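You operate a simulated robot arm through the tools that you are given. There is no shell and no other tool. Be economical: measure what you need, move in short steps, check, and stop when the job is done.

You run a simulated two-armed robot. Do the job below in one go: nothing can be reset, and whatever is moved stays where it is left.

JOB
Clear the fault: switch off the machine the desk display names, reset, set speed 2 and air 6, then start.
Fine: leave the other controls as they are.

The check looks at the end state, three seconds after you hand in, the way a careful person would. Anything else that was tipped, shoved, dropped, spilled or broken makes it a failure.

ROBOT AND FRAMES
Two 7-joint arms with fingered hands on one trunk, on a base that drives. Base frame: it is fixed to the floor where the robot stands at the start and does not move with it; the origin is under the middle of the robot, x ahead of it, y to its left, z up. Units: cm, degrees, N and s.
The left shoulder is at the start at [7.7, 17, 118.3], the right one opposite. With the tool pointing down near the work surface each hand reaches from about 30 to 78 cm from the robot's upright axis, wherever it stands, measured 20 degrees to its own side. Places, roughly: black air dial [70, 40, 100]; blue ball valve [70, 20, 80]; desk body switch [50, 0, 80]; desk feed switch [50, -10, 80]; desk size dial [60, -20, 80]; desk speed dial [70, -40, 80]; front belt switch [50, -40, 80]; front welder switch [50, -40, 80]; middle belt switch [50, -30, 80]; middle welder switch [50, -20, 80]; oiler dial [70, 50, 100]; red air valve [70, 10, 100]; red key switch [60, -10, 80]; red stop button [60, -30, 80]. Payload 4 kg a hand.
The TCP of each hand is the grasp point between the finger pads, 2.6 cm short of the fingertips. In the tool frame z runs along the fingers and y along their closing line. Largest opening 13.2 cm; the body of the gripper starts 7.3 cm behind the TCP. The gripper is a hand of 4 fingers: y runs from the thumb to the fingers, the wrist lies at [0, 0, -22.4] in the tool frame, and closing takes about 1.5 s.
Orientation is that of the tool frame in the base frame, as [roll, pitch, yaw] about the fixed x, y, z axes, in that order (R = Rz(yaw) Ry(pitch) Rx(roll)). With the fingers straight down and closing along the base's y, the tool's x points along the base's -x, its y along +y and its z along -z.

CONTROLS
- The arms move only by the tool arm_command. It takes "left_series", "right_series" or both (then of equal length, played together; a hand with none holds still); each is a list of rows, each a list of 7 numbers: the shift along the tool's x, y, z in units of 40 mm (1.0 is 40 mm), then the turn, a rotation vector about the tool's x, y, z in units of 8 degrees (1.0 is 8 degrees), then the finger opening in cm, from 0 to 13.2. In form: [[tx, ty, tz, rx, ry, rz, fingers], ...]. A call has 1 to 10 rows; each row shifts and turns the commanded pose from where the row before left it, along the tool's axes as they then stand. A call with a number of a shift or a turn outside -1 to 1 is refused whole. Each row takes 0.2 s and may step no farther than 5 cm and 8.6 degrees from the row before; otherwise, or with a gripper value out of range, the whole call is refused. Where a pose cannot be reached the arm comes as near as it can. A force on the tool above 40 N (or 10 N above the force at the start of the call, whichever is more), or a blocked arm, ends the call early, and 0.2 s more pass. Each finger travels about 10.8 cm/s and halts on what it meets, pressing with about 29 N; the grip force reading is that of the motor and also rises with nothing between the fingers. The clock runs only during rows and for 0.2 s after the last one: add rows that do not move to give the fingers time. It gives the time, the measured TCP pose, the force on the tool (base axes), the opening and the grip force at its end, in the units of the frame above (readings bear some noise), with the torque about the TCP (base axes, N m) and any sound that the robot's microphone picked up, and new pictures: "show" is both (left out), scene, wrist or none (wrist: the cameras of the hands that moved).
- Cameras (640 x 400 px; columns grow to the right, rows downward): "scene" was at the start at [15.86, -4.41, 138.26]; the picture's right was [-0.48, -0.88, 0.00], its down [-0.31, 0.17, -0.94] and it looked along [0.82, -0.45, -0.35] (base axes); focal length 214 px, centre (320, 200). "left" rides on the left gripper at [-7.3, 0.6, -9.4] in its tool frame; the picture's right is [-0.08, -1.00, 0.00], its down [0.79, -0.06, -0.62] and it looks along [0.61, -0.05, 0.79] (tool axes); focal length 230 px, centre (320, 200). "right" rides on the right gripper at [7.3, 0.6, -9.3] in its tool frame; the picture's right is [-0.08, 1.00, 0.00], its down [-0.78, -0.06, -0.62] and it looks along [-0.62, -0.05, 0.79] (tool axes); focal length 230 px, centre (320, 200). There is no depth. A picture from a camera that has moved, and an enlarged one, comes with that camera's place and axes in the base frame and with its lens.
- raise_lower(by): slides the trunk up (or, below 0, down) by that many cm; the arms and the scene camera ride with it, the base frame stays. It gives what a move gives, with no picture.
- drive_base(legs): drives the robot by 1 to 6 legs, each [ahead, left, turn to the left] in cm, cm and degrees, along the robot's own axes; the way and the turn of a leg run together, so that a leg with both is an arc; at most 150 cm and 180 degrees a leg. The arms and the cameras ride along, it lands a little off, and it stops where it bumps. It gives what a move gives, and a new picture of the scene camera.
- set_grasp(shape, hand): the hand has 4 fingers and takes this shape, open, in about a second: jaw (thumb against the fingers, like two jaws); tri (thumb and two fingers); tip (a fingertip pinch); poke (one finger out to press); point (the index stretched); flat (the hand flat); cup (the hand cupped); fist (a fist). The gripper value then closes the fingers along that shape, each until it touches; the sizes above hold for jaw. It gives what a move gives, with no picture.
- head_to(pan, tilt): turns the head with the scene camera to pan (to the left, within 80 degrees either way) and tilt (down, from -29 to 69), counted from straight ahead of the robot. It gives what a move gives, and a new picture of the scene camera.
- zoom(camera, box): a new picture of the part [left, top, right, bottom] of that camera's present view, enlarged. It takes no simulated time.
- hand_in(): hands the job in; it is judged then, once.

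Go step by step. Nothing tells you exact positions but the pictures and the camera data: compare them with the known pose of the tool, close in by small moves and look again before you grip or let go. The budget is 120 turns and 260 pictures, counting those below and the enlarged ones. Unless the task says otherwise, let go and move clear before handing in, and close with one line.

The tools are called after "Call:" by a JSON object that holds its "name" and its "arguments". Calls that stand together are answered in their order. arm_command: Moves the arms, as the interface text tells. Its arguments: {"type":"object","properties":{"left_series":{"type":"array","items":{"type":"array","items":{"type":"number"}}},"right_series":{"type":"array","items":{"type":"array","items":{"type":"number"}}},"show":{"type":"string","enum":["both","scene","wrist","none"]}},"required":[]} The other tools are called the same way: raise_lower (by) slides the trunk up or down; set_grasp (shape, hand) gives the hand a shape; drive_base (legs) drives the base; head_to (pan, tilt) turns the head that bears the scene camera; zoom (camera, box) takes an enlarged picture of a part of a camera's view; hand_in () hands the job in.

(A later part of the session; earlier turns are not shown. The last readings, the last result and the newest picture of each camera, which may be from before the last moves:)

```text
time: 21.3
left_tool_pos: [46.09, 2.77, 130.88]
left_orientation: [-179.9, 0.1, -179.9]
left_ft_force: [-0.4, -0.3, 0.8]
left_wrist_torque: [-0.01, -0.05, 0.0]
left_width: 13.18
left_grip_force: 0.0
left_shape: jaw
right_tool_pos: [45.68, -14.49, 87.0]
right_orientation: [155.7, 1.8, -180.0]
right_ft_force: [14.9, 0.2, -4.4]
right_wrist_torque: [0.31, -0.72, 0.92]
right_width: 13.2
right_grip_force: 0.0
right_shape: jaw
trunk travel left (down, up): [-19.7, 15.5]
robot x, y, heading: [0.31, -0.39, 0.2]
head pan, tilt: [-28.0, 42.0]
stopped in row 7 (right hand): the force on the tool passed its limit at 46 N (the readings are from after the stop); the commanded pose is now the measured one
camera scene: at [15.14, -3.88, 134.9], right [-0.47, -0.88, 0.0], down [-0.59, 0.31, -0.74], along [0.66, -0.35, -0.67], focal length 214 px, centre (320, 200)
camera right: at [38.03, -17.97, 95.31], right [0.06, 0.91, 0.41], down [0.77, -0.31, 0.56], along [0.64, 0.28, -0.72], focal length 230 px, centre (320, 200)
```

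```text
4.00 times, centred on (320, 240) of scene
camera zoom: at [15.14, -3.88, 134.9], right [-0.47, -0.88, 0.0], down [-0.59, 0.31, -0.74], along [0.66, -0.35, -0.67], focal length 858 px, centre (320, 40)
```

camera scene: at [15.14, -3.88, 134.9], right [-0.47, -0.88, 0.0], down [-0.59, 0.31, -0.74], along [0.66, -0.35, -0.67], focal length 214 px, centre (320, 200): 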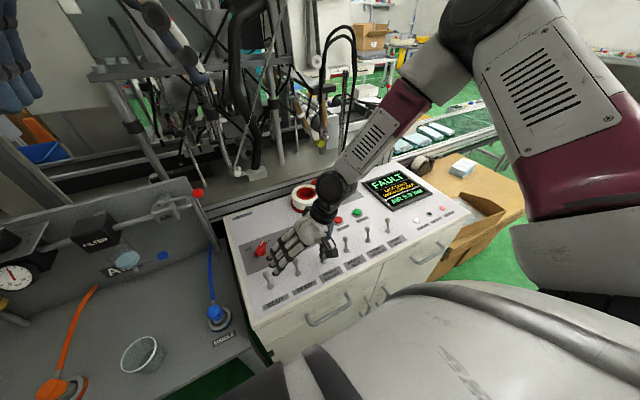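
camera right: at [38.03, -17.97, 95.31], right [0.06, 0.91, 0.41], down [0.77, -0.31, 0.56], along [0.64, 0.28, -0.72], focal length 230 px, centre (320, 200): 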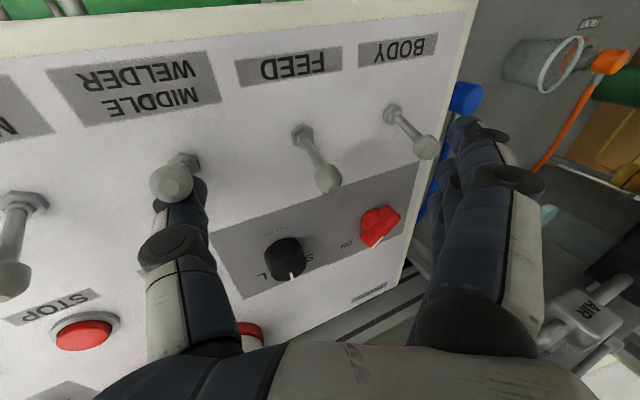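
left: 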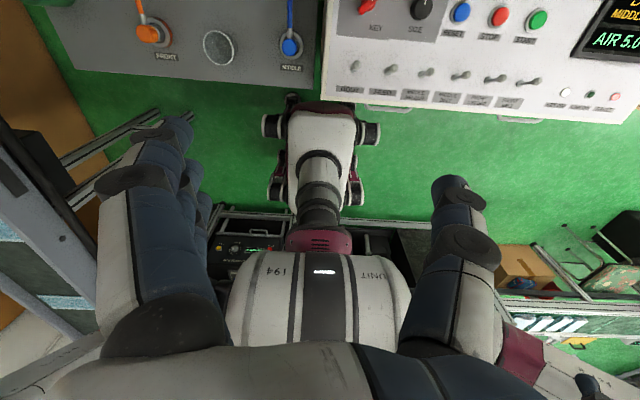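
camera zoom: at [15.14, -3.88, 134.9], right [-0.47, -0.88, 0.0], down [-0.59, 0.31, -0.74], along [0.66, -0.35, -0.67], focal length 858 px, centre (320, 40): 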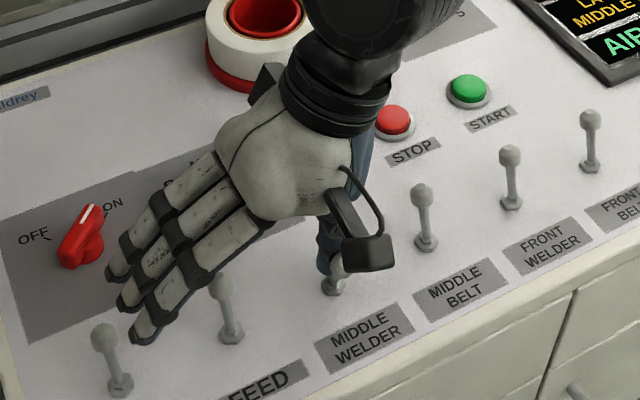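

The lever ball now sits at x≈44.4, past its base. I back the thumb away, lift, and check.

Call:
{"name": "arm_command", "arguments": {"right_series": [[-0.5, 0, 0, 0, 0, 0, 13.2], [-0.5, 0, 0, 0, 0, 0, 13.2], [0, 0.25, -0.7, 0, 0, 0, 13.2], [0, 0.25, -0.7, 0, 0, 0, 13.2], [0, 0, 0, 0, 0, 0, 13.2]], "show": "both"}}

Call:
{"name": "zoom", "arguments": {"camera": "scene", "box": [240, 170, 450, 300]}}

```text
time: 22.5
left_tool_pos: [45.92, 2.92, 130.89]
left_orientation: [180.0, 0.0, -179.9]
left_ft_force: [-0.1, 0.2, 0.6]
left_wrist_torque: [0.01, 0.0, 0.01]
left_width: 13.2
left_grip_force: 0.1
left_shape: jaw
right_tool_pos: [49.32, -14.9, 92.91]
right_orientation: [155.8, 1.4, -179.9]
right_ft_force: [0.0, 0.4, -0.2]
right_wrist_torque: [0.0, 0.0, 0.0]
right_width: 13.21
right_grip_force: 0.1
right_shape: jaw
trunk travel left (down, up): [-19.7, 15.5]
robot x, y, heading: [-0.18, -0.15, 0.3]
head pan, tilt: [-28.0, 42.0]
camera scene: at [15.17, -3.86, 134.89], right [-0.47, -0.88, 0.0], down [-0.59, 0.31, -0.74], along [0.66, -0.35, -0.67], focal length 214 px, centre (320, 200)
camera right: at [41.7, -18.27, 101.36], right [0.07, 0.91, 0.41], down [0.77, -0.31, 0.56], along [0.63, 0.28, -0.72], focal length 230 px, centre (320, 200)
```

scene: 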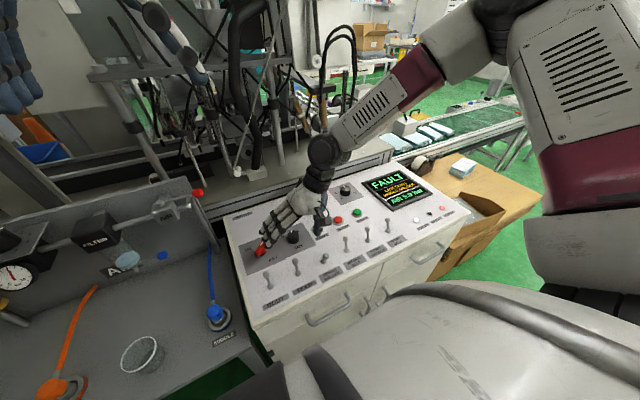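
right: 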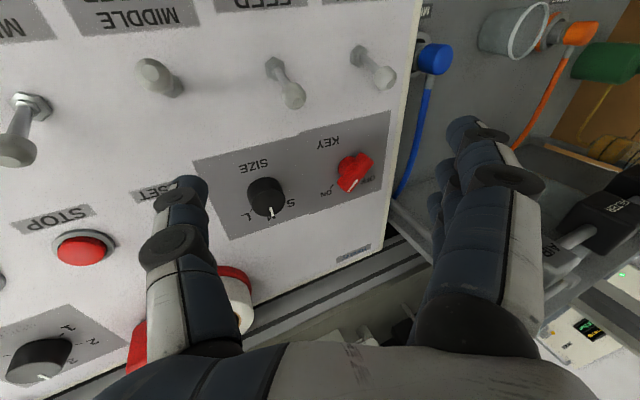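

```text
3.05 times, centred on (345, 235) of scene
camera zoom: at [15.17, -3.86, 134.89], right [-0.47, -0.88, 0.0], down [-0.59, 0.31, -0.74], along [0.66, -0.35, -0.67], focal length 654 px, centre (244, 93)
```

zoom: 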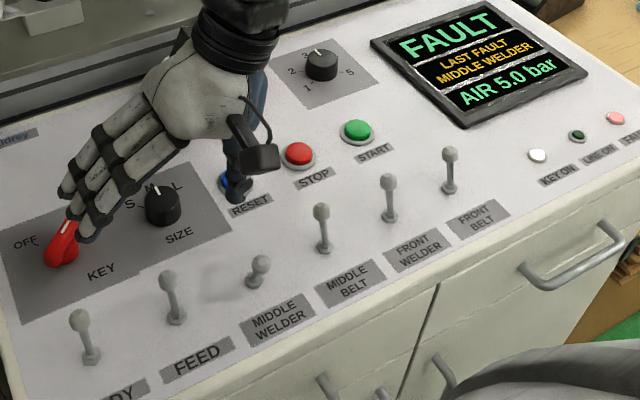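

The middle welder lever is now flipped; the others are unchanged. Reset is about [57.1,-25.2,80]; I move the thumb above it.

Call:
{"name": "arm_command", "arguments": {"right_series": [[-0.65, -0.283, -0.125, 0, 0, 0, 13.2], [-0.65, -0.283, -0.125, 0, 0, 0, 13.2], [-0.65, -0.283, -0.125, 0, 0, 0, 13.2], [0, -0.1, 0.25, 0, 0, 0, 13.2], [0, -0.1, 0.25, 0, 0, 0, 13.2], [0, 0, 0, 0, 0, 0, 13.2]], "show": "both"}}

Call:
{"name": "zoom", "arguments": {"camera": "scene", "box": [260, 160, 380, 260]}}

Call:
{"name": "zoom", "arguments": {"camera": "right", "box": [100, 100, 340, 250]}}

```text
time: 23.9
left_tool_pos: [46.06, 2.85, 130.87]
left_orientation: [179.9, 0.1, -179.8]
left_ft_force: [-0.4, 0.2, -0.1]
left_wrist_torque: [0.01, 0.01, -0.02]
left_width: 13.17
left_grip_force: 0.1
left_shape: jaw
right_tool_pos: [57.01, -18.65, 90.77]
right_orientation: [155.9, 1.4, -179.8]
right_ft_force: [0.5, 0.0, -0.3]
right_wrist_torque: [-0.01, 0.02, -0.01]
right_width: 13.2
right_grip_force: 0.1
right_shape: jaw
trunk travel left (down, up): [-19.7, 15.5]
robot x, y, heading: [0.21, -0.04, 0.1]
head pan, tilt: [-28.0, 42.0]
camera scene: at [15.12, -3.86, 134.91], right [-0.47, -0.88, 0.0], down [-0.59, 0.31, -0.74], along [0.66, -0.35, -0.67], focal length 214 px, centre (320, 200)
camera right: at [49.54, -22.05, 99.24], right [0.07, 0.91, 0.41], down [0.77, -0.31, 0.56], along [0.63, 0.28, -0.72], focal length 230 px, centre (320, 200)
```

scene: 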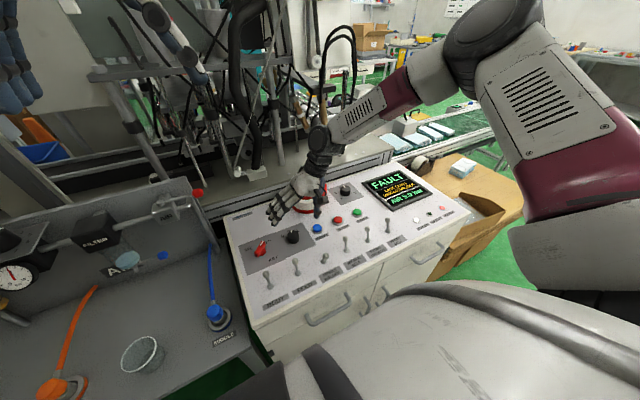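
right: 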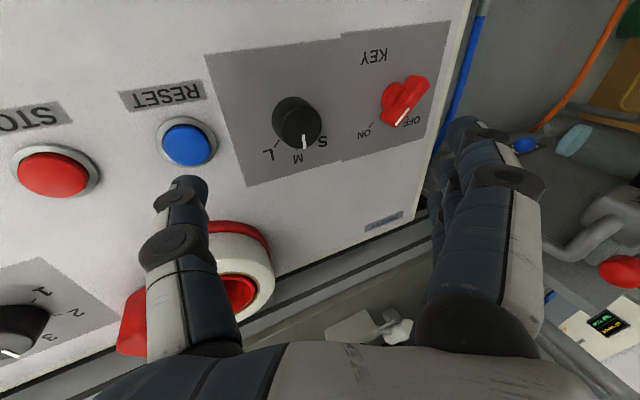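

```text
4.00 times, centred on (320, 210) of scene
camera zoom: at [15.12, -3.86, 134.91], right [-0.47, -0.88, 0.0], down [-0.59, 0.31, -0.74], along [0.66, -0.35, -0.67], focal length 858 px, centre (320, 160)
```

zoom: 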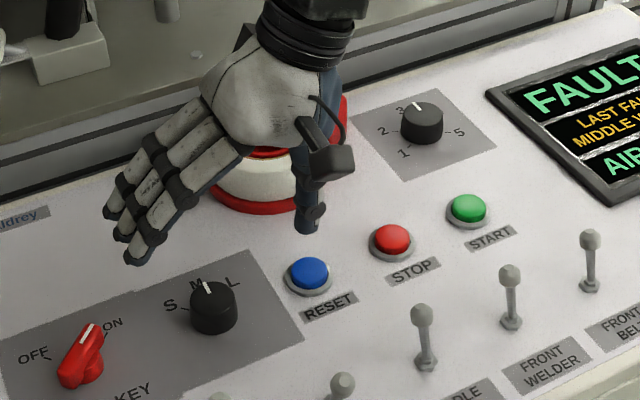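

```text
2.67 times, centred on (220, 175) of right
camera zoom: at [49.54, -22.05, 99.24], right [0.07, 0.91, 0.41], down [0.77, -0.31, 0.56], along [0.63, 0.28, -0.72], focal length 614 px, centre (587, 267)
```

zoom: 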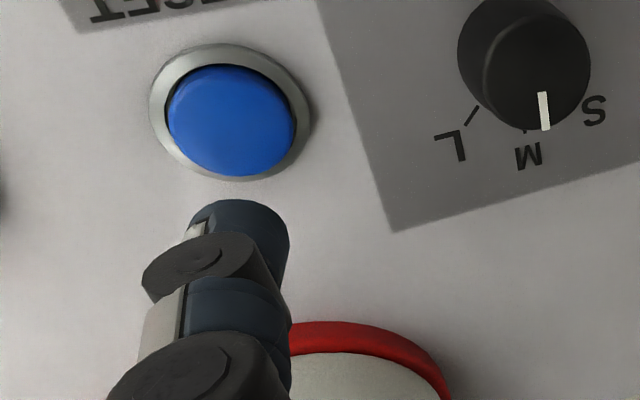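

The thumb tip is vertically over the blue reset. I descend slowly and press.

Call:
{"name": "arm_command", "arguments": {"right_series": [[0, -0.15, 0.335, 0, 0, 0, 13.2], [0, -0.15, 0.335, 0, 0, 0, 13.2], [0, -0.13, 0.29, 0, 0, 0, 13.2], [0, -0.03, 0.0685, 0, 0, 0, 13.2], [0, -0.03, 0.0685, 0, 0, 0, 13.2], [0, -0.03, 0.0685, 0, 0, 0, 13.2], [0, -0.03, 0.0685, 0, 0, 0, 13.2], [0, 0, 0, 0, 0, 0, 13.2]], "show": "both"}}

Call:
{"name": "zoom", "arguments": {"camera": "scene", "box": [260, 150, 460, 270]}}

```text
time: 25.7
left_tool_pos: [45.78, 3.11, 130.92]
left_orientation: [-180.0, 0.2, -179.8]
left_ft_force: [-1.4, -0.7, 0.8]
left_wrist_torque: [-0.01, 0.02, 0.03]
left_width: 13.17
left_grip_force: 0.0
left_shape: jaw
right_tool_pos: [57.16, -18.42, 85.91]
right_orientation: [155.8, 1.8, -179.9]
right_ft_force: [1.5, 2.2, 36.8]
right_wrist_torque: [-2.5, 0.04, 0.07]
right_width: 13.19
right_grip_force: 0.0
right_shape: jaw
trunk travel left (down, up): [-19.7, 15.5]
robot x, y, heading: [0.24, 0.18, 0.3]
head pan, tilt: [-28.0, 42.0]
heard: click
camera scene: at [14.83, -3.7, 134.98], right [-0.47, -0.88, 0.0], down [-0.59, 0.31, -0.74], along [0.66, -0.35, -0.67], focal length 214 px, centre (320, 200)
camera right: at [49.59, -21.83, 94.28], right [0.06, 0.91, 0.41], down [0.77, -0.31, 0.56], along [0.64, 0.28, -0.72], focal length 230 px, centre (320, 200)
```

scene: 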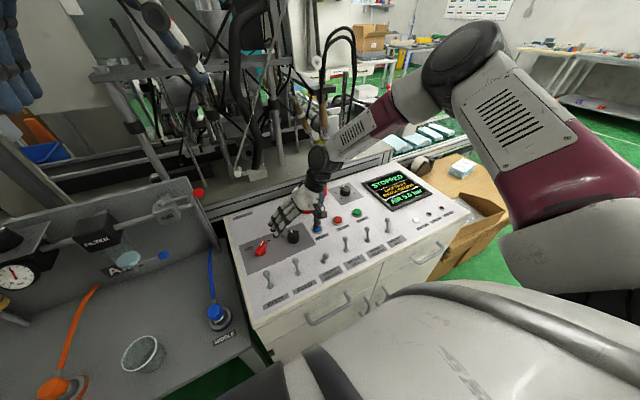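
right: 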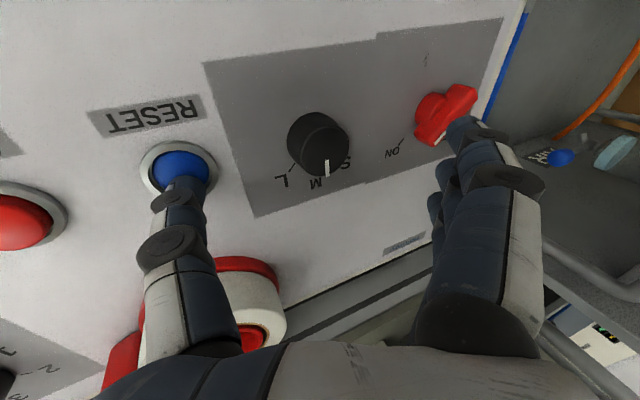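

```text
3.20 times, centred on (360, 210) of scene
camera zoom: at [14.83, -3.7, 134.98], right [-0.47, -0.88, 0.0], down [-0.59, 0.31, -0.74], along [0.66, -0.35, -0.67], focal length 686 px, centre (192, 168)
```

zoom: 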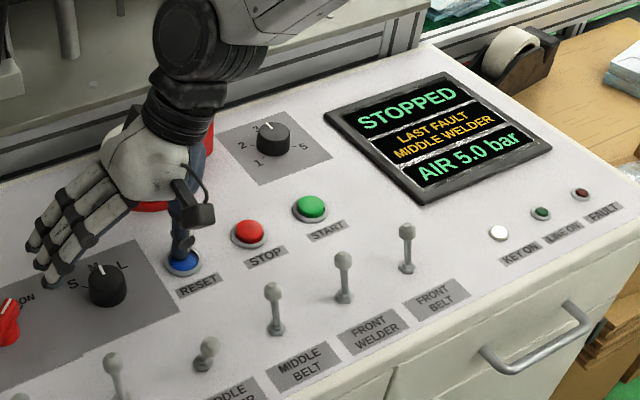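

Reset worked: display says STOPPED and the fault lamp is off. I lift off, untilt, and drive right ~12 cm so the speed dial (~[67,-42.6]) is in reach.

Call:
{"name": "arm_command", "arguments": {"right_series": [[0, 0.3, -0.69, 0, 0, 0, 13.2], [0, 0.3, -0.69, 0, 0, 0, 13.2], [0, 0.3, -0.69, 0, 0, 0, 13.2], [0, 0.3, -0.69, 0, 0, 0, 13.2], [0, 0, 0, 1, 0, 0, 13.2], [0, 0, 0, 1, 0, 0, 13.2], [0, 0, 0, 1, -0.2, 0, 13.2], [0, 0, 0, 0, 0, 0, 13.2]], "show": "none"}}

Call:
{"name": "drive_base", "arguments": {"legs": [[0, -12, 0]]}}

```text
time: 27.5
left_tool_pos: [45.97, 2.82, 130.78]
left_orientation: [-179.9, 0.0, -179.9]
left_ft_force: [-0.6, -0.1, 0.6]
left_wrist_torque: [0.01, 0.02, 0.01]
left_width: 13.19
left_grip_force: 0.0
left_shape: jaw
right_tool_pos: [56.95, -18.83, 97.55]
right_orientation: [179.7, 2.9, 180.0]
right_ft_force: [1.0, -0.4, 0.2]
right_wrist_torque: [0.01, 0.0, -0.01]
right_width: 13.2
right_grip_force: 0.1
right_shape: jaw
trunk travel left (down, up): [-19.7, 15.5]
robot x, y, heading: [0.11, -0.11, -0.1]
head pan, tilt: [-28.0, 42.0]
```

```text
time: 29.2
left_tool_pos: [46.01, -9.09, 130.84]
left_orientation: [-180.0, 0.0, -179.7]
left_ft_force: [-0.2, -0.7, -0.1]
left_wrist_torque: [-0.01, 0.04, 0.01]
left_width: 13.19
left_grip_force: 0.1
left_shape: jaw
right_tool_pos: [56.99, -30.68, 97.45]
right_orientation: [179.8, 2.9, -180.0]
right_ft_force: [-0.3, 0.1, 0.4]
right_wrist_torque: [-0.01, 0.02, 0.03]
right_width: 13.19
right_grip_force: 0.0
right_shape: jaw
trunk travel left (down, up): [-19.7, 15.5]
robot x, y, heading: [0.0, -11.96, 0.1]
head pan, tilt: [-28.0, 42.0]
camera scene: at [15.19, -15.91, 134.9], right [-0.47, -0.88, 0.0], down [-0.59, 0.31, -0.74], along [0.66, -0.35, -0.67], focal length 214 px, centre (320, 200)
```

scene: 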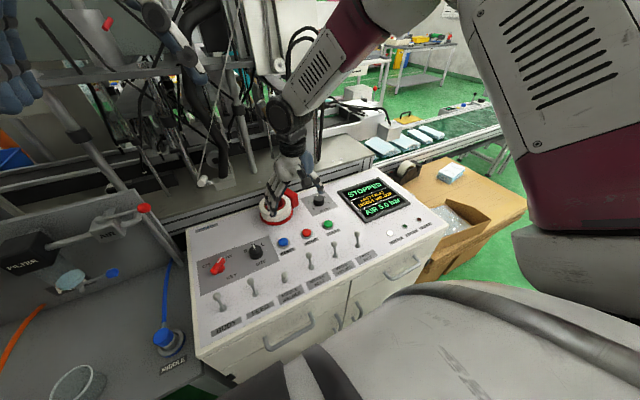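

Base moved to y≈-12. I bring the right hand above the speed dial and look.

Call:
{"name": "arm_command", "arguments": {"right_series": [[-0.625, -0.75, 0, 0, 0.36, 0, 13.2], [-0.625, -0.75, 0, 0, 0, 0, 13.2], [-0.625, -0.75, 0, 0, 0, 0, 13.2], [-0.625, -0.75, 0, 0, 0, 0, 13.2], [0, 0, 0, 0, 0, 0, 13.2]], "show": "both"}}

Call:
{"name": "zoom", "arguments": {"camera": "right", "box": [220, 60, 420, 200]}}

Call:
{"name": "zoom", "arguments": {"camera": "scene", "box": [240, 150, 400, 250]}}

```text
time: 30.4
left_tool_pos: [45.95, -8.92, 130.95]
left_orientation: [-179.8, 0.1, -179.7]
left_ft_force: [-0.1, 0.0, -0.9]
left_wrist_torque: [-0.03, 0.01, 0.02]
left_width: 13.18
left_grip_force: 0.1
left_shape: jaw
right_tool_pos: [66.98, -42.88, 97.74]
right_orientation: [179.9, 0.1, -179.8]
right_ft_force: [-0.2, -0.4, -0.3]
right_wrist_torque: [0.0, 0.0, -0.07]
right_width: 13.16
right_grip_force: 0.0
right_shape: jaw
trunk travel left (down, up): [-19.7, 15.5]
robot x, y, heading: [0.63, -12.12, -0.0]
head pan, tilt: [-28.0, 42.0]
camera scene: at [15.14, -15.83, 134.91], right [-0.47, -0.88, 0.0], down [-0.59, 0.31, -0.74], along [0.66, -0.35, -0.67], focal length 214 px, centre (320, 200)
camera right: at [59.76, -42.4, 106.98], right [0.07, 1.0, 0.0], down [0.78, -0.06, 0.62], along [0.62, -0.04, -0.79], focal length 230 px, centre (320, 200)
```

scene: 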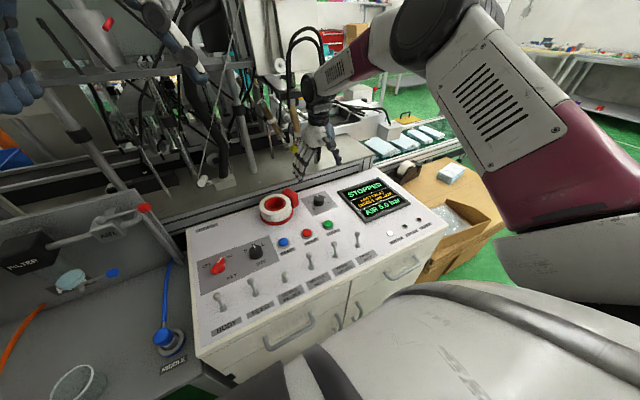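
right: 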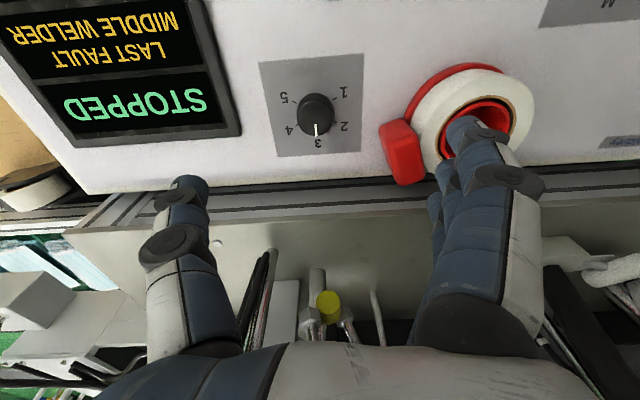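

```text
2.86 times, centred on (320, 130) of right
camera zoom: at [59.76, -42.4, 106.98], right [0.07, 1.0, 0.0], down [0.78, -0.06, 0.62], along [0.62, -0.04, -0.79], focal length 657 px, centre (320, 400)
```

zoom: 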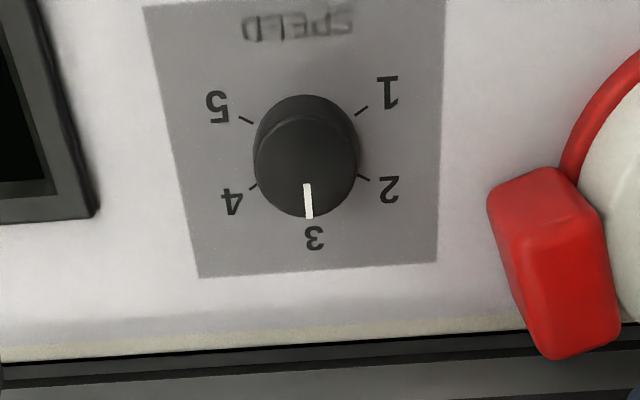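

```text
4.00 times, centred on (320, 200) of scene
camera zoom: at [15.14, -15.83, 134.91], right [-0.47, -0.88, 0.0], down [-0.59, 0.31, -0.74], along [0.66, -0.35, -0.67], focal length 858 px, centre (320, 200)
```

zoom: 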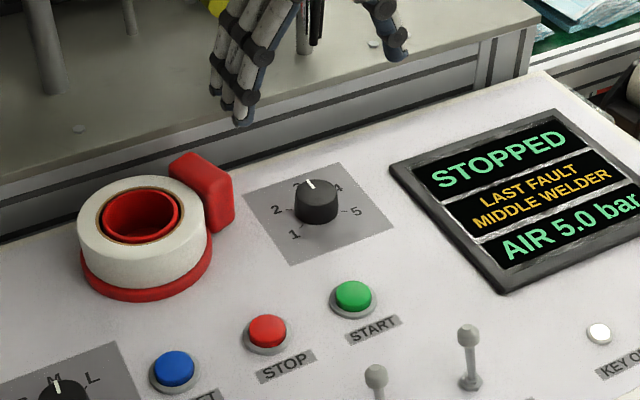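

The speed dial is at about [67.6,-43.3], knob ~4 cm, pointing at 3, with 60° per step; 2 needs a counter-clockwise 60° turn. I pre-rotate the hand 30° the other way, and lower to a hover.

Call:
{"name": "arm_command", "arguments": {"right_series": [[-0.15, -0.1, 0, 0, 0, 0, 9], [0, 0, 0.4, 0, 0, 0.94, 8], [0, 0, 0.4, 0, 0, 0.94, 8], [0, 0, 0.5, 0, 0, 0.94, 8], [0, 0, 0.5, 0, 0, 0.93, 8], [0, 0, 0.5, 0, 0, 0, 8], [0, 0, 0, 0, 0, 0, 8]], "show": "both"}}

Call:
{"name": "zoom", "arguments": {"camera": "scene", "box": [260, 150, 380, 230]}}

```text
time: 32.0
left_tool_pos: [46.07, -8.97, 130.81]
left_orientation: [-179.9, 0.1, -179.6]
left_ft_force: [0.6, -0.3, 0.8]
left_wrist_torque: [0.0, -0.01, 0.02]
left_width: 13.17
left_grip_force: 0.0
left_shape: jaw
right_tool_pos: [67.71, -42.98, 88.33]
right_orientation: [179.8, 0.0, 150.1]
right_ft_force: [-0.1, 0.3, -0.6]
right_wrist_torque: [0.02, 0.01, 0.02]
right_width: 8.04
right_grip_force: 0.1
right_shape: jaw
trunk travel left (down, up): [-19.7, 15.5]
robot x, y, heading: [0.07, -11.83, 0.3]
head pan, tilt: [-28.0, 42.0]
camera scene: at [15.16, -15.86, 134.91], right [-0.47, -0.88, 0.0], down [-0.59, 0.31, -0.74], along [0.66, -0.35, -0.67], focal length 214 px, centre (320, 200)
camera right: at [61.53, -39.02, 97.52], right [0.56, 0.83, 0.0], down [0.65, -0.45, 0.62], along [0.51, -0.35, -0.79], focal length 230 px, centre (320, 200)
```

scene: 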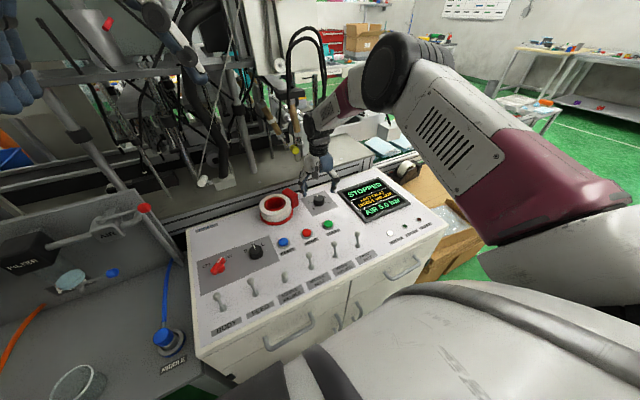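
right: 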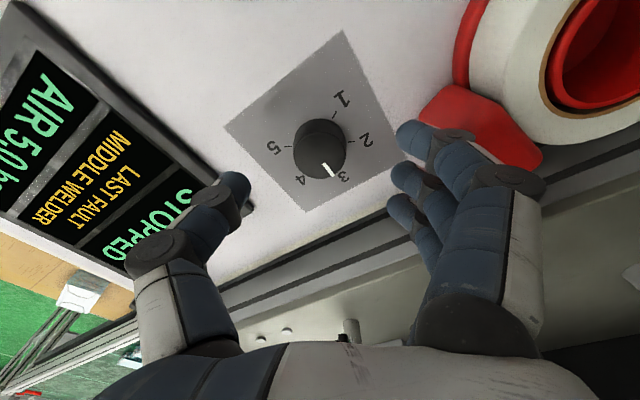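

```text
5.00 times, centred on (320, 190) of scene
camera zoom: at [15.16, -15.86, 134.91], right [-0.47, -0.88, 0.0], down [-0.59, 0.31, -0.74], along [0.66, -0.35, -0.67], focal length 1072 px, centre (320, 250)
```

zoom: 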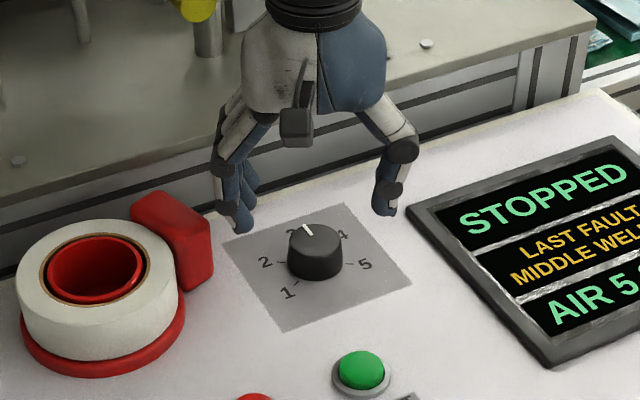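

Knob is centred under the hand. I narrow to 6.5 cm, descend around it and close.

Call:
{"name": "arm_command", "arguments": {"right_series": [[0, 0, 0, 0, 0, 0, 6.5], [0, 0, 0.36, 0, 0, 0, 6.5], [0, 0, 0.36, 0, 0, 0, 6.5], [0, 0, 0.36, 0, 0, 0, 6.5], [0, 0, 0.3, 0, 0, 0, 6.5], [0, 0, 0, 0, 0, 0, 6.5]], "show": "both"}}

Call:
{"name": "zoom", "arguments": {"camera": "scene", "box": [260, 150, 380, 230]}}

```text
time: 33.4
left_tool_pos: [45.99, -9.06, 130.93]
left_orientation: [179.9, 0.2, -179.7]
left_ft_force: [-0.1, 0.0, -0.3]
left_wrist_torque: [-0.02, 0.0, 0.01]
left_width: 13.16
left_grip_force: 0.0
left_shape: jaw
right_tool_pos: [67.63, -42.94, 82.77]
right_orientation: [179.9, 0.0, 150.1]
right_ft_force: [-1.1, 0.6, -0.6]
right_wrist_torque: [0.02, -0.02, 0.03]
right_width: 6.56
right_grip_force: 0.0
right_shape: jaw
trunk travel left (down, up): [-19.7, 15.5]
robot x, y, heading: [-0.4, -12.14, 0.1]
head pan, tilt: [-28.0, 42.0]
camera scene: at [15.17, -15.86, 134.9], right [-0.47, -0.88, 0.0], down [-0.59, 0.31, -0.74], along [0.66, -0.35, -0.67], focal length 214 px, centre (320, 200)
camera right: at [61.53, -38.93, 92.1], right [0.56, 0.83, 0.0], down [0.65, -0.45, 0.62], along [0.51, -0.34, -0.79], focal length 230 px, centre (320, 200)
```

scene: 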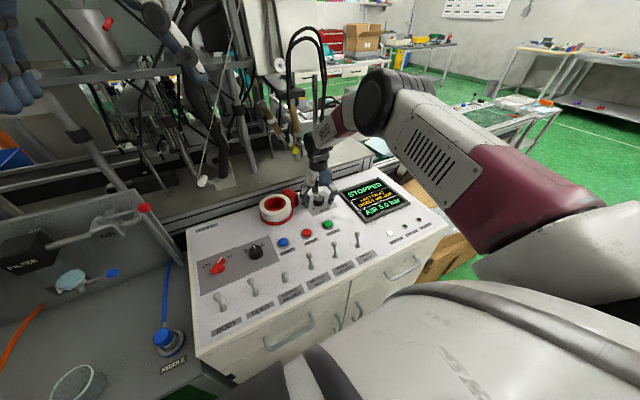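
right: 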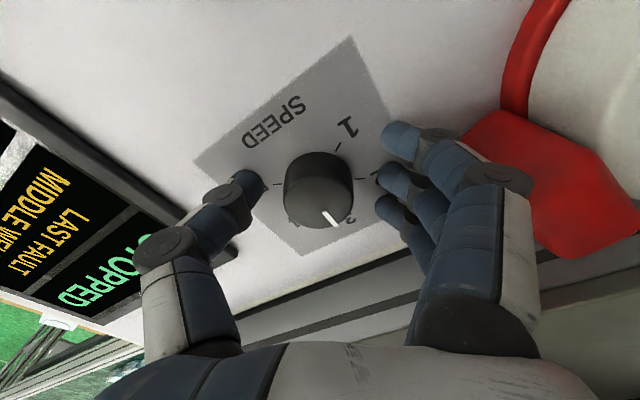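

```text
5.00 times, centred on (320, 190) of scene
camera zoom: at [15.17, -15.86, 134.9], right [-0.47, -0.88, 0.0], down [-0.59, 0.31, -0.74], along [0.66, -0.35, -0.67], focal length 1072 px, centre (320, 250)
```

zoom: 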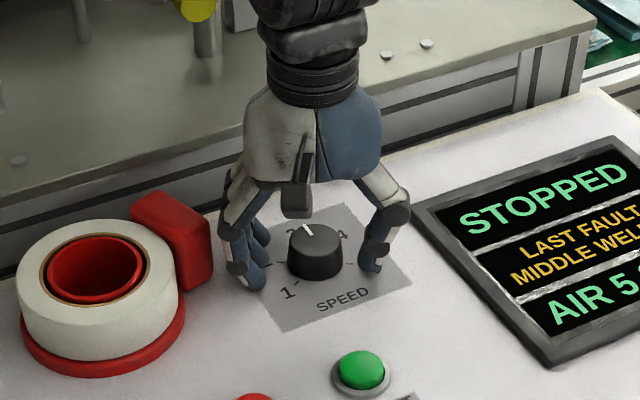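

Nicely centred; now close on the knob.

Call:
{"name": "arm_command", "arguments": {"right_series": [[0, 0, 0, 0, 0, 0, 4.5], [0, 0, 0, 0, 0, 0, 3.5], [0, 0, 0, 0, 0, 0, 2.5], [0, 0, 0, 0, 0, 0, 2.5], [0, 0, 0, 0, 0, 0, 2.5]], "show": "both"}}

Call:
{"name": "zoom", "arguments": {"camera": "scene", "box": [260, 150, 380, 230]}}

```text
time: 34.6
left_tool_pos: [46.09, -9.15, 130.91]
left_orientation: [-179.9, 0.1, -179.8]
left_ft_force: [-0.2, -0.2, 0.3]
left_wrist_torque: [0.01, 0.02, -0.06]
left_width: 13.17
left_grip_force: 0.0
left_shape: jaw
right_tool_pos: [67.69, -43.05, 82.84]
right_orientation: [179.7, -0.2, 150.1]
right_ft_force: [-3.3, -4.8, -0.5]
right_wrist_torque: [-0.04, 0.0, -0.01]
right_width: 2.29
right_grip_force: 29.2
right_shape: jaw
trunk travel left (down, up): [-19.7, 15.5]
robot x, y, heading: [-0.28, -11.61, 0.3]
head pan, tilt: [-28.0, 42.0]
camera scene: at [15.15, -15.92, 134.9], right [-0.47, -0.88, 0.0], down [-0.59, 0.31, -0.74], along [0.66, -0.35, -0.67], focal length 214 px, centre (320, 200)
camera right: at [61.48, -39.05, 92.09], right [0.56, 0.83, 0.0], down [0.65, -0.45, 0.62], along [0.51, -0.35, -0.79], focal length 230 px, centre (320, 200)
```

scene: 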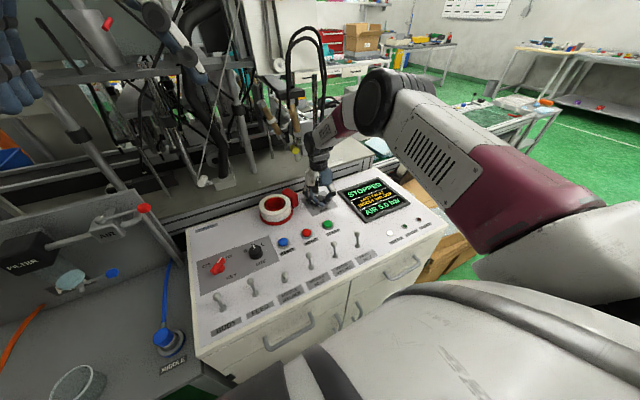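
right: 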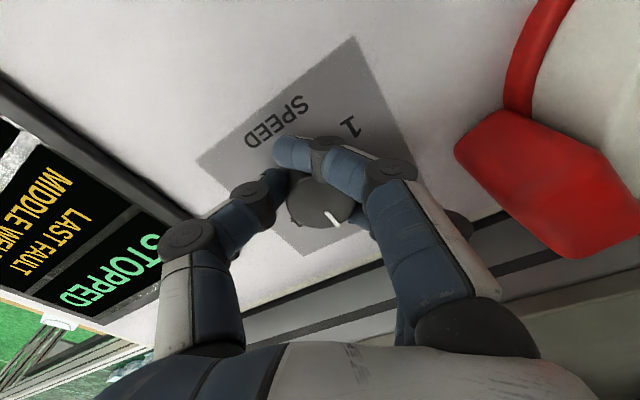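

```text
5.00 times, centred on (320, 190) of scene
camera zoom: at [15.15, -15.92, 134.9], right [-0.47, -0.88, 0.0], down [-0.59, 0.31, -0.74], along [0.66, -0.35, -0.67], focal length 1072 px, centre (320, 250)
```

zoom: 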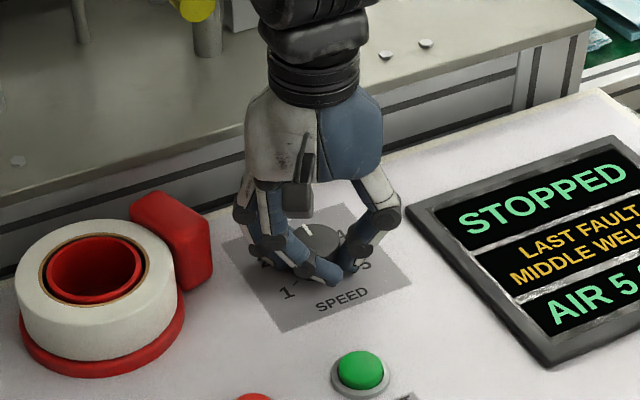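

The knob is gripped between thumb and fingers. I turn 60° counter-clockwise.

Call:
{"name": "arm_command", "arguments": {"right_series": [[0, 0, 0, 0, 0, -0.94, 2.5], [0, 0, 0, 0, 0, -0.94, 2.5], [0, 0, 0, 0, 0, -0.94, 2.5], [0, 0, 0, 0, 0, -0.94, 2.5], [0, 0, 0, 0, 0, -0.94, 2.5], [0, 0, 0, 0, 0, -0.94, 2.5], [0, 0, 0, 0, 0, -0.94, 2.5], [0, 0, 0, 0, 0, -0.92, 2.5], [0, 0, 0, 0, 0, 0, 2.5]], "show": "wrist"}}

Call:
{"name": "zoom", "arguments": {"camera": "scene", "box": [260, 150, 380, 230]}}

```text
time: 36.6
left_tool_pos: [45.79, -9.26, 130.97]
left_orientation: [179.9, 0.2, -179.8]
left_ft_force: [0.5, 0.7, 0.2]
left_wrist_torque: [0.02, -0.02, 0.0]
left_width: 13.2
left_grip_force: 0.1
left_shape: jaw
right_tool_pos: [67.51, -43.47, 82.84]
right_orientation: [179.9, 0.2, -149.9]
right_ft_force: [-9.5, -28.4, 5.7]
right_wrist_torque: [-0.55, 0.15, -0.15]
right_width: 2.42
right_grip_force: 29.3
right_shape: jaw
trunk travel left (down, up): [-19.7, 15.5]
robot x, y, heading: [0.14, -12.07, 0.2]
head pan, tilt: [-28.0, 42.0]
camera right: at [60.87, -46.68, 92.03], right [-0.43, 0.9, 0.0], down [0.71, 0.34, 0.62], along [0.56, 0.27, -0.79], focal length 230 px, centre (320, 200)
```

right: 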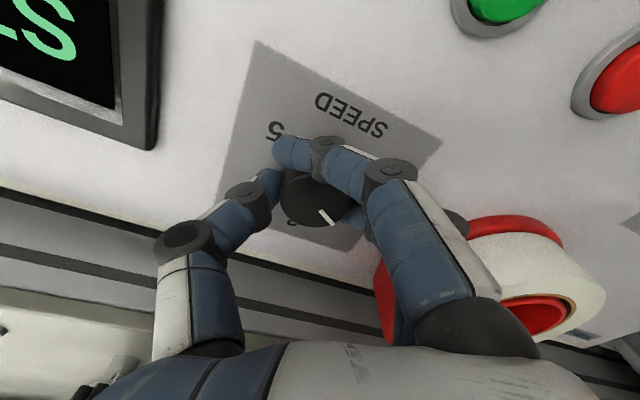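

```text
5.00 times, centred on (320, 190) of scene
camera zoom: at [15.01, -16.15, 134.92], right [-0.47, -0.88, 0.0], down [-0.59, 0.31, -0.74], along [0.66, -0.35, -0.67], focal length 1072 px, centre (320, 250)
```

zoom: 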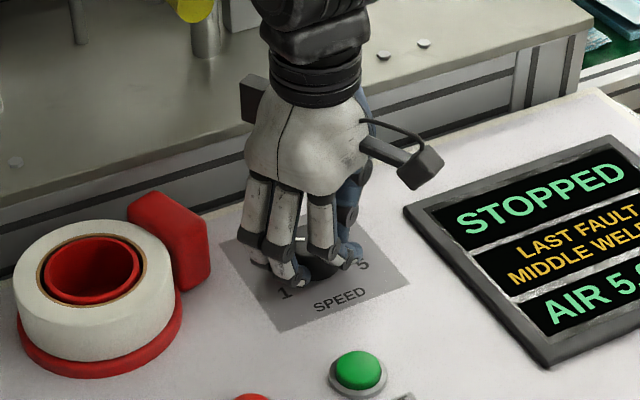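

The knob turned with the hand. I open modestly, and check the pointer before lifting.

Call:
{"name": "arm_command", "arguments": {"right_series": [[0, 0, 0, 0, 0, 0, 4], [0, 0, 0, 0, 0, 0, 5.5], [0, 0, 0, 0, 0, 0, 6], [0, 0, -0.3, 0, 0, 0, 6], [0, 0, -0.5, 0, 0, 0, 6], [0, 0, -0.7, 0, 0, 0, 6], [0, 0, -0.7, 0, 0, 0, 6]], "show": "both"}}

Call:
{"name": "zoom", "arguments": {"camera": "right", "box": [220, 60, 420, 200]}}

Call:
{"name": "zoom", "arguments": {"camera": "scene", "box": [240, 150, 400, 250]}}

```text
time: 38.2
left_tool_pos: [46.04, -8.9, 130.86]
left_orientation: [180.0, 0.0, -179.6]
left_ft_force: [0.4, -0.6, -0.3]
left_wrist_torque: [-0.01, -0.02, 0.0]
left_width: 13.21
left_grip_force: 0.0
left_shape: jaw
right_tool_pos: [67.68, -43.0, 91.73]
right_orientation: [179.8, 0.2, -149.9]
right_ft_force: [-0.2, -0.2, 0.4]
right_wrist_torque: [-0.03, -0.02, -0.04]
right_width: 6.01
right_grip_force: 0.0
right_shape: jaw
trunk travel left (down, up): [-19.7, 15.5]
robot x, y, heading: [-0.02, -11.88, 0.2]
head pan, tilt: [-28.0, 42.0]
camera scene: at [15.14, -15.86, 134.91], right [-0.47, -0.88, 0.0], down [-0.59, 0.31, -0.74], along [0.66, -0.35, -0.67], focal length 214 px, centre (320, 200)
camera right: at [60.98, -46.23, 100.88], right [-0.43, 0.9, 0.0], down [0.71, 0.34, 0.62], along [0.56, 0.27, -0.79], focal length 230 px, centre (320, 200)
```

scene: 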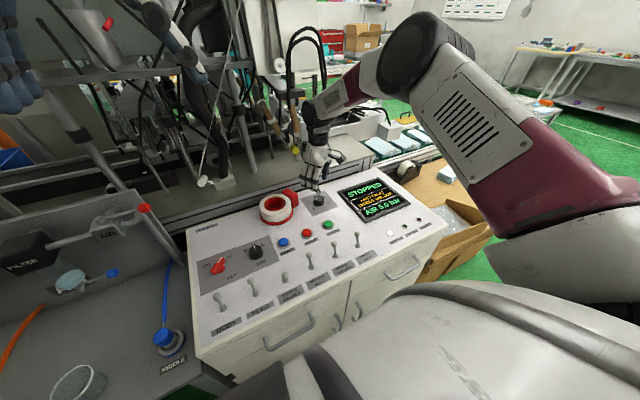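
right: 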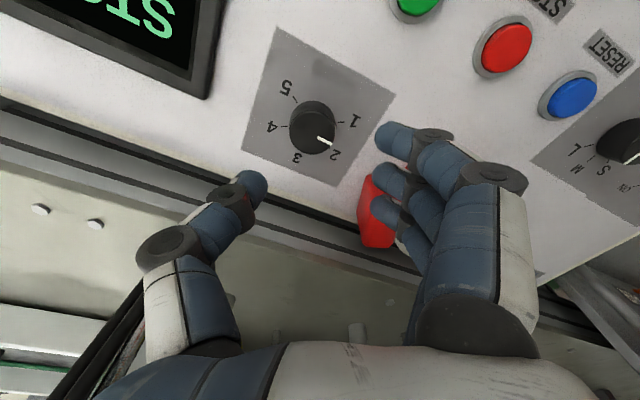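

```text
2.86 times, centred on (320, 130) of right
camera zoom: at [60.98, -46.23, 100.88], right [-0.43, 0.9, 0.0], down [0.71, 0.34, 0.62], along [0.56, 0.27, -0.79], focal length 657 px, centre (320, 400)
```

zoom: 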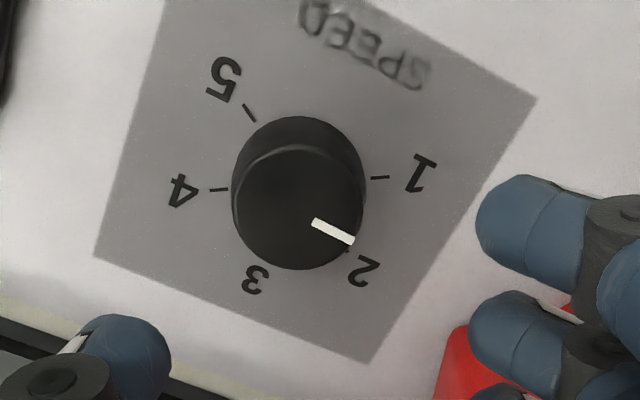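

```text
4.00 times, centred on (320, 200) of scene
camera zoom: at [15.14, -15.86, 134.91], right [-0.47, -0.88, 0.0], down [-0.59, 0.31, -0.74], along [0.66, -0.35, -0.67], focal length 858 px, centre (320, 200)
```

zoom: 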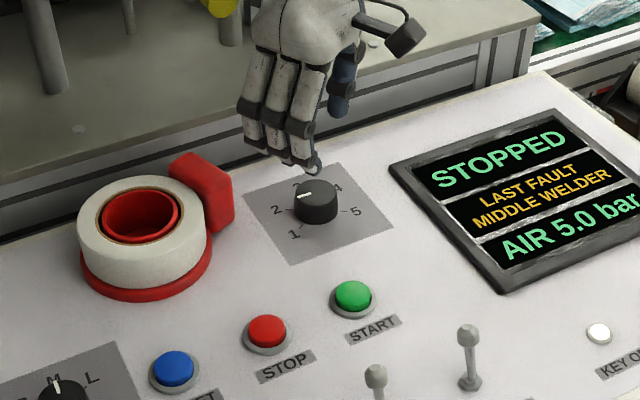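

The pointer overshot to about halfway between 2 and 1 (it drifted during release, since my grip was ~0.5 cm off centre). I re-centre, regrip, and inspect before turning back.

Call:
{"name": "arm_command", "arguments": {"right_series": [[-0.03, -0.15, 0, 0, 0, 0, 6], [0, 0, 0.6, 0, 0, 0, 6], [0, 0, 0.6, 0, 0, 0, 6], [0, 0, 0.6, 0, 0, 0, 6], [0, 0, 0.4, 0, 0, 0, 6], [0, 0, 0, 0, 0, 0, 4.5], [0, 0, 0, 0, 0, 0, 3.5], [0, 0, 0, 0, 0, 0, 2.5], [0, 0, 0, 0, 0, 0, 2.5]], "show": "wrist"}}

Call:
{"name": "zoom", "arguments": {"camera": "right", "box": [220, 100, 420, 260]}}

Call:
{"name": "zoom", "arguments": {"camera": "scene", "box": [280, 170, 360, 220]}}

```text
time: 40.2
left_tool_pos: [46.11, -9.03, 130.73]
left_orientation: [179.9, 0.0, -179.7]
left_ft_force: [0.8, -0.3, 0.2]
left_wrist_torque: [-0.01, 0.01, 0.0]
left_width: 13.18
left_grip_force: 0.1
left_shape: jaw
right_tool_pos: [68.15, -43.21, 82.9]
right_orientation: [179.9, 0.3, -150.0]
right_ft_force: [0.7, 1.0, -1.2]
right_wrist_torque: [0.01, 0.0, 0.0]
right_width: 2.49
right_grip_force: 28.7
right_shape: jaw
trunk travel left (down, up): [-19.7, 15.5]
robot x, y, heading: [-0.11, -11.86, 0.2]
head pan, tilt: [-28.0, 42.0]
camera right: at [61.61, -46.54, 92.01], right [-0.43, 0.9, 0.0], down [0.71, 0.34, 0.62], along [0.56, 0.27, -0.79], focal length 230 px, centre (320, 200)
```

right: 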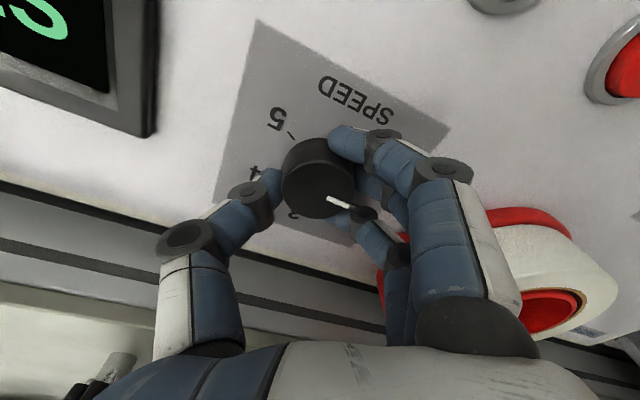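

```text
2.50 times, centred on (320, 180) of right
camera zoom: at [61.61, -46.54, 92.01], right [-0.43, 0.9, 0.0], down [0.71, 0.34, 0.62], along [0.56, 0.27, -0.79], focal length 575 px, centre (320, 250)
```

zoom: 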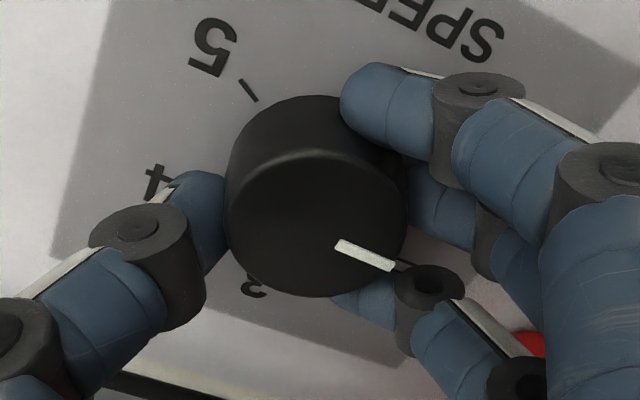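

```text
8.00 times, centred on (320, 195) of scene
camera zoom: at [15.22, -15.87, 134.89], right [-0.47, -0.88, 0.0], down [-0.59, 0.31, -0.74], along [0.66, -0.35, -0.67], focal length 1716 px, centre (320, 240)
```

zoom: 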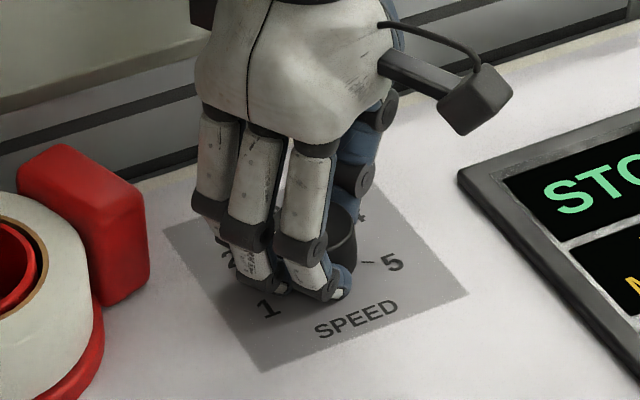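

The grip is now well caged and centred. The pointer is ~30° past 2 (pointing along +y), so I turn 30° clockwise.

Call:
{"name": "arm_command", "arguments": {"right_series": [[0, 0, 0, 0, 0, 0.94, 2.5], [0, 0, 0, 0, 0, 0.94, 2.5], [0, 0, 0, 0, 0, 0.94, 2.5], [0, 0, 0, 0, 0, 0.93, 2.5], [0, 0, 0, 0, 0, 0, 2.5]], "show": "wrist"}}

Call:
{"name": "zoom", "arguments": {"camera": "right", "box": [220, 100, 420, 260]}}

Call:
{"name": "arm_command", "arguments": {"right_series": [[0, 0, 0, 0, 0, 0, 3], [0, 0, 0, 0, 0, 0, 4], [0, 0, 0, 0, 0, 0, 5], [0, 0, 0, 0, 0, 0, 6], [0, 0, -0.3, 0, 0, 0, 6], [0, 0, -0.5, 0, 0, 0, 6], [0, 0, -0.7, 0, 0, 0, 6], [0, 0, -0.7, 0, 0, 0, 6]], "show": "wrist"}}

Call:
{"name": "zoom", "arguments": {"camera": "right", "box": [220, 60, 420, 200]}}

Call:
{"name": "zoom", "arguments": {"camera": "scene", "box": [240, 150, 400, 250]}}

```text
time: 41.4
left_tool_pos: [46.07, -8.96, 130.79]
left_orientation: [180.0, 0.1, -179.7]
left_ft_force: [-0.6, -0.1, -0.5]
left_wrist_torque: [-0.02, 0.03, 0.01]
left_width: 13.18
left_grip_force: 0.0
left_shape: jaw
right_tool_pos: [68.3, -43.27, 82.74]
right_orientation: [179.8, 0.1, -179.8]
right_ft_force: [12.0, 1.6, -2.5]
right_wrist_torque: [0.04, -0.23, 0.04]
right_width: 2.48
right_grip_force: 28.8
right_shape: jaw
trunk travel left (down, up): [-19.7, 15.5]
robot x, y, heading: [0.34, -11.95, 0.4]
head pan, tilt: [-28.0, 42.0]
camera right: at [60.93, -42.9, 92.02], right [0.08, 1.0, 0.0], down [0.78, -0.06, 0.62], along [0.62, -0.04, -0.79], focal length 230 px, centre (320, 200)
```

right: 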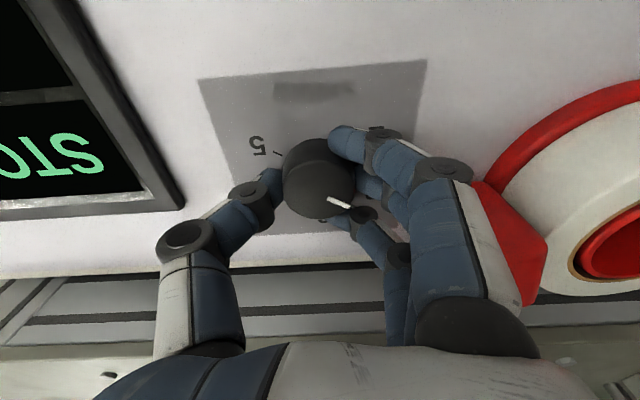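

```text
2.50 times, centred on (320, 180) of right
camera zoom: at [60.93, -42.9, 92.02], right [0.08, 1.0, 0.0], down [0.78, -0.06, 0.62], along [0.62, -0.04, -0.79], focal length 575 px, centre (320, 250)
```

zoom: 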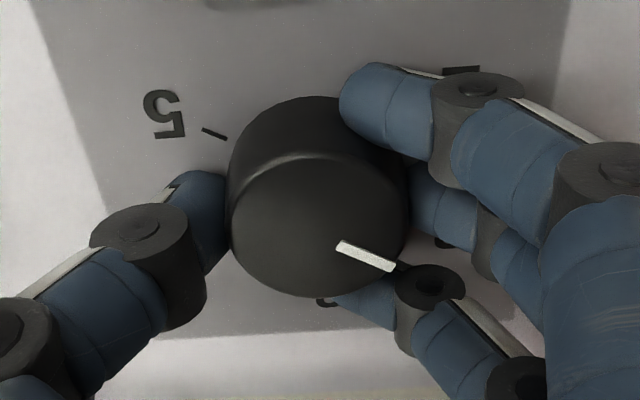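

```text
time: 43.2
left_tool_pos: [46.03, -9.05, 130.88]
left_orientation: [-179.9, 0.1, -179.7]
left_ft_force: [-0.8, 0.2, 0.0]
left_wrist_torque: [0.02, 0.02, -0.01]
left_width: 13.2
left_grip_force: 0.1
left_shape: jaw
right_tool_pos: [67.95, -43.34, 91.66]
right_orientation: [179.9, 0.1, -180.0]
right_ft_force: [-0.2, -0.1, -1.3]
right_wrist_torque: [-0.01, 0.04, 0.03]
right_width: 5.95
right_grip_force: 0.0
right_shape: jaw
trunk travel left (down, up): [-19.7, 15.5]
robot x, y, heading: [-0.02, -12.06, 0.3]
head pan, tilt: [-28.0, 42.0]
camera right: at [60.63, -43.06, 100.88], right [0.08, 1.0, 0.0], down [0.78, -0.06, 0.62], along [0.62, -0.04, -0.79], focal length 230 px, centre (320, 200)
```

right: 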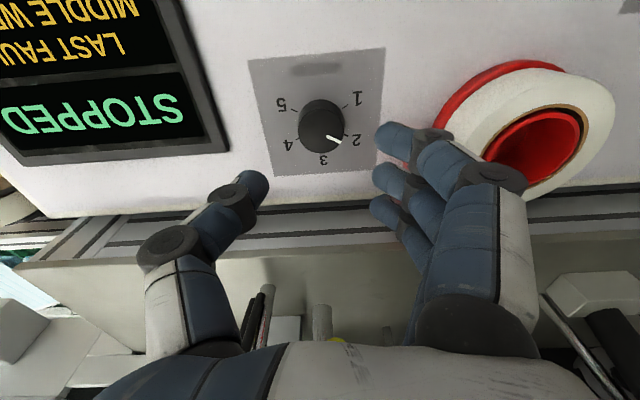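

```text
2.86 times, centred on (320, 130) of right
camera zoom: at [60.63, -43.06, 100.88], right [0.08, 1.0, 0.0], down [0.78, -0.06, 0.62], along [0.62, -0.04, -0.79], focal length 657 px, centre (320, 400)
```

zoom: 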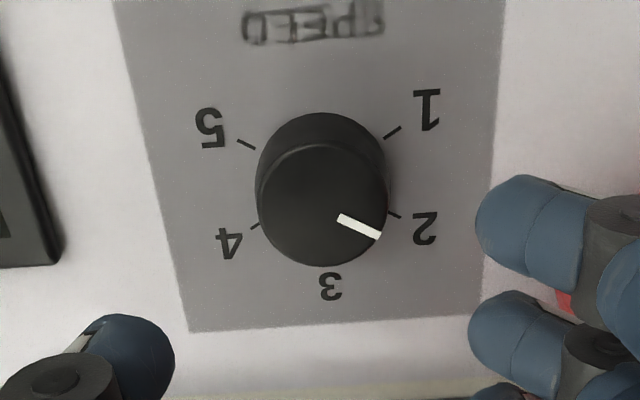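

```text
4.00 times, centred on (320, 200) of scene
camera zoom: at [15.13, -15.85, 134.91], right [-0.47, -0.88, 0.0], down [-0.59, 0.31, -0.74], along [0.66, -0.35, -0.67], focal length 858 px, centre (320, 200)
```

zoom: 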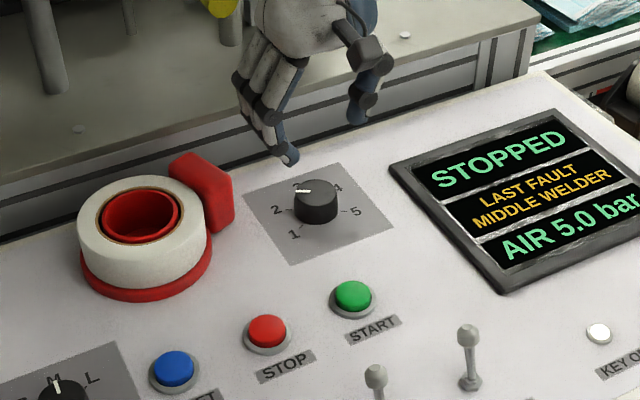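

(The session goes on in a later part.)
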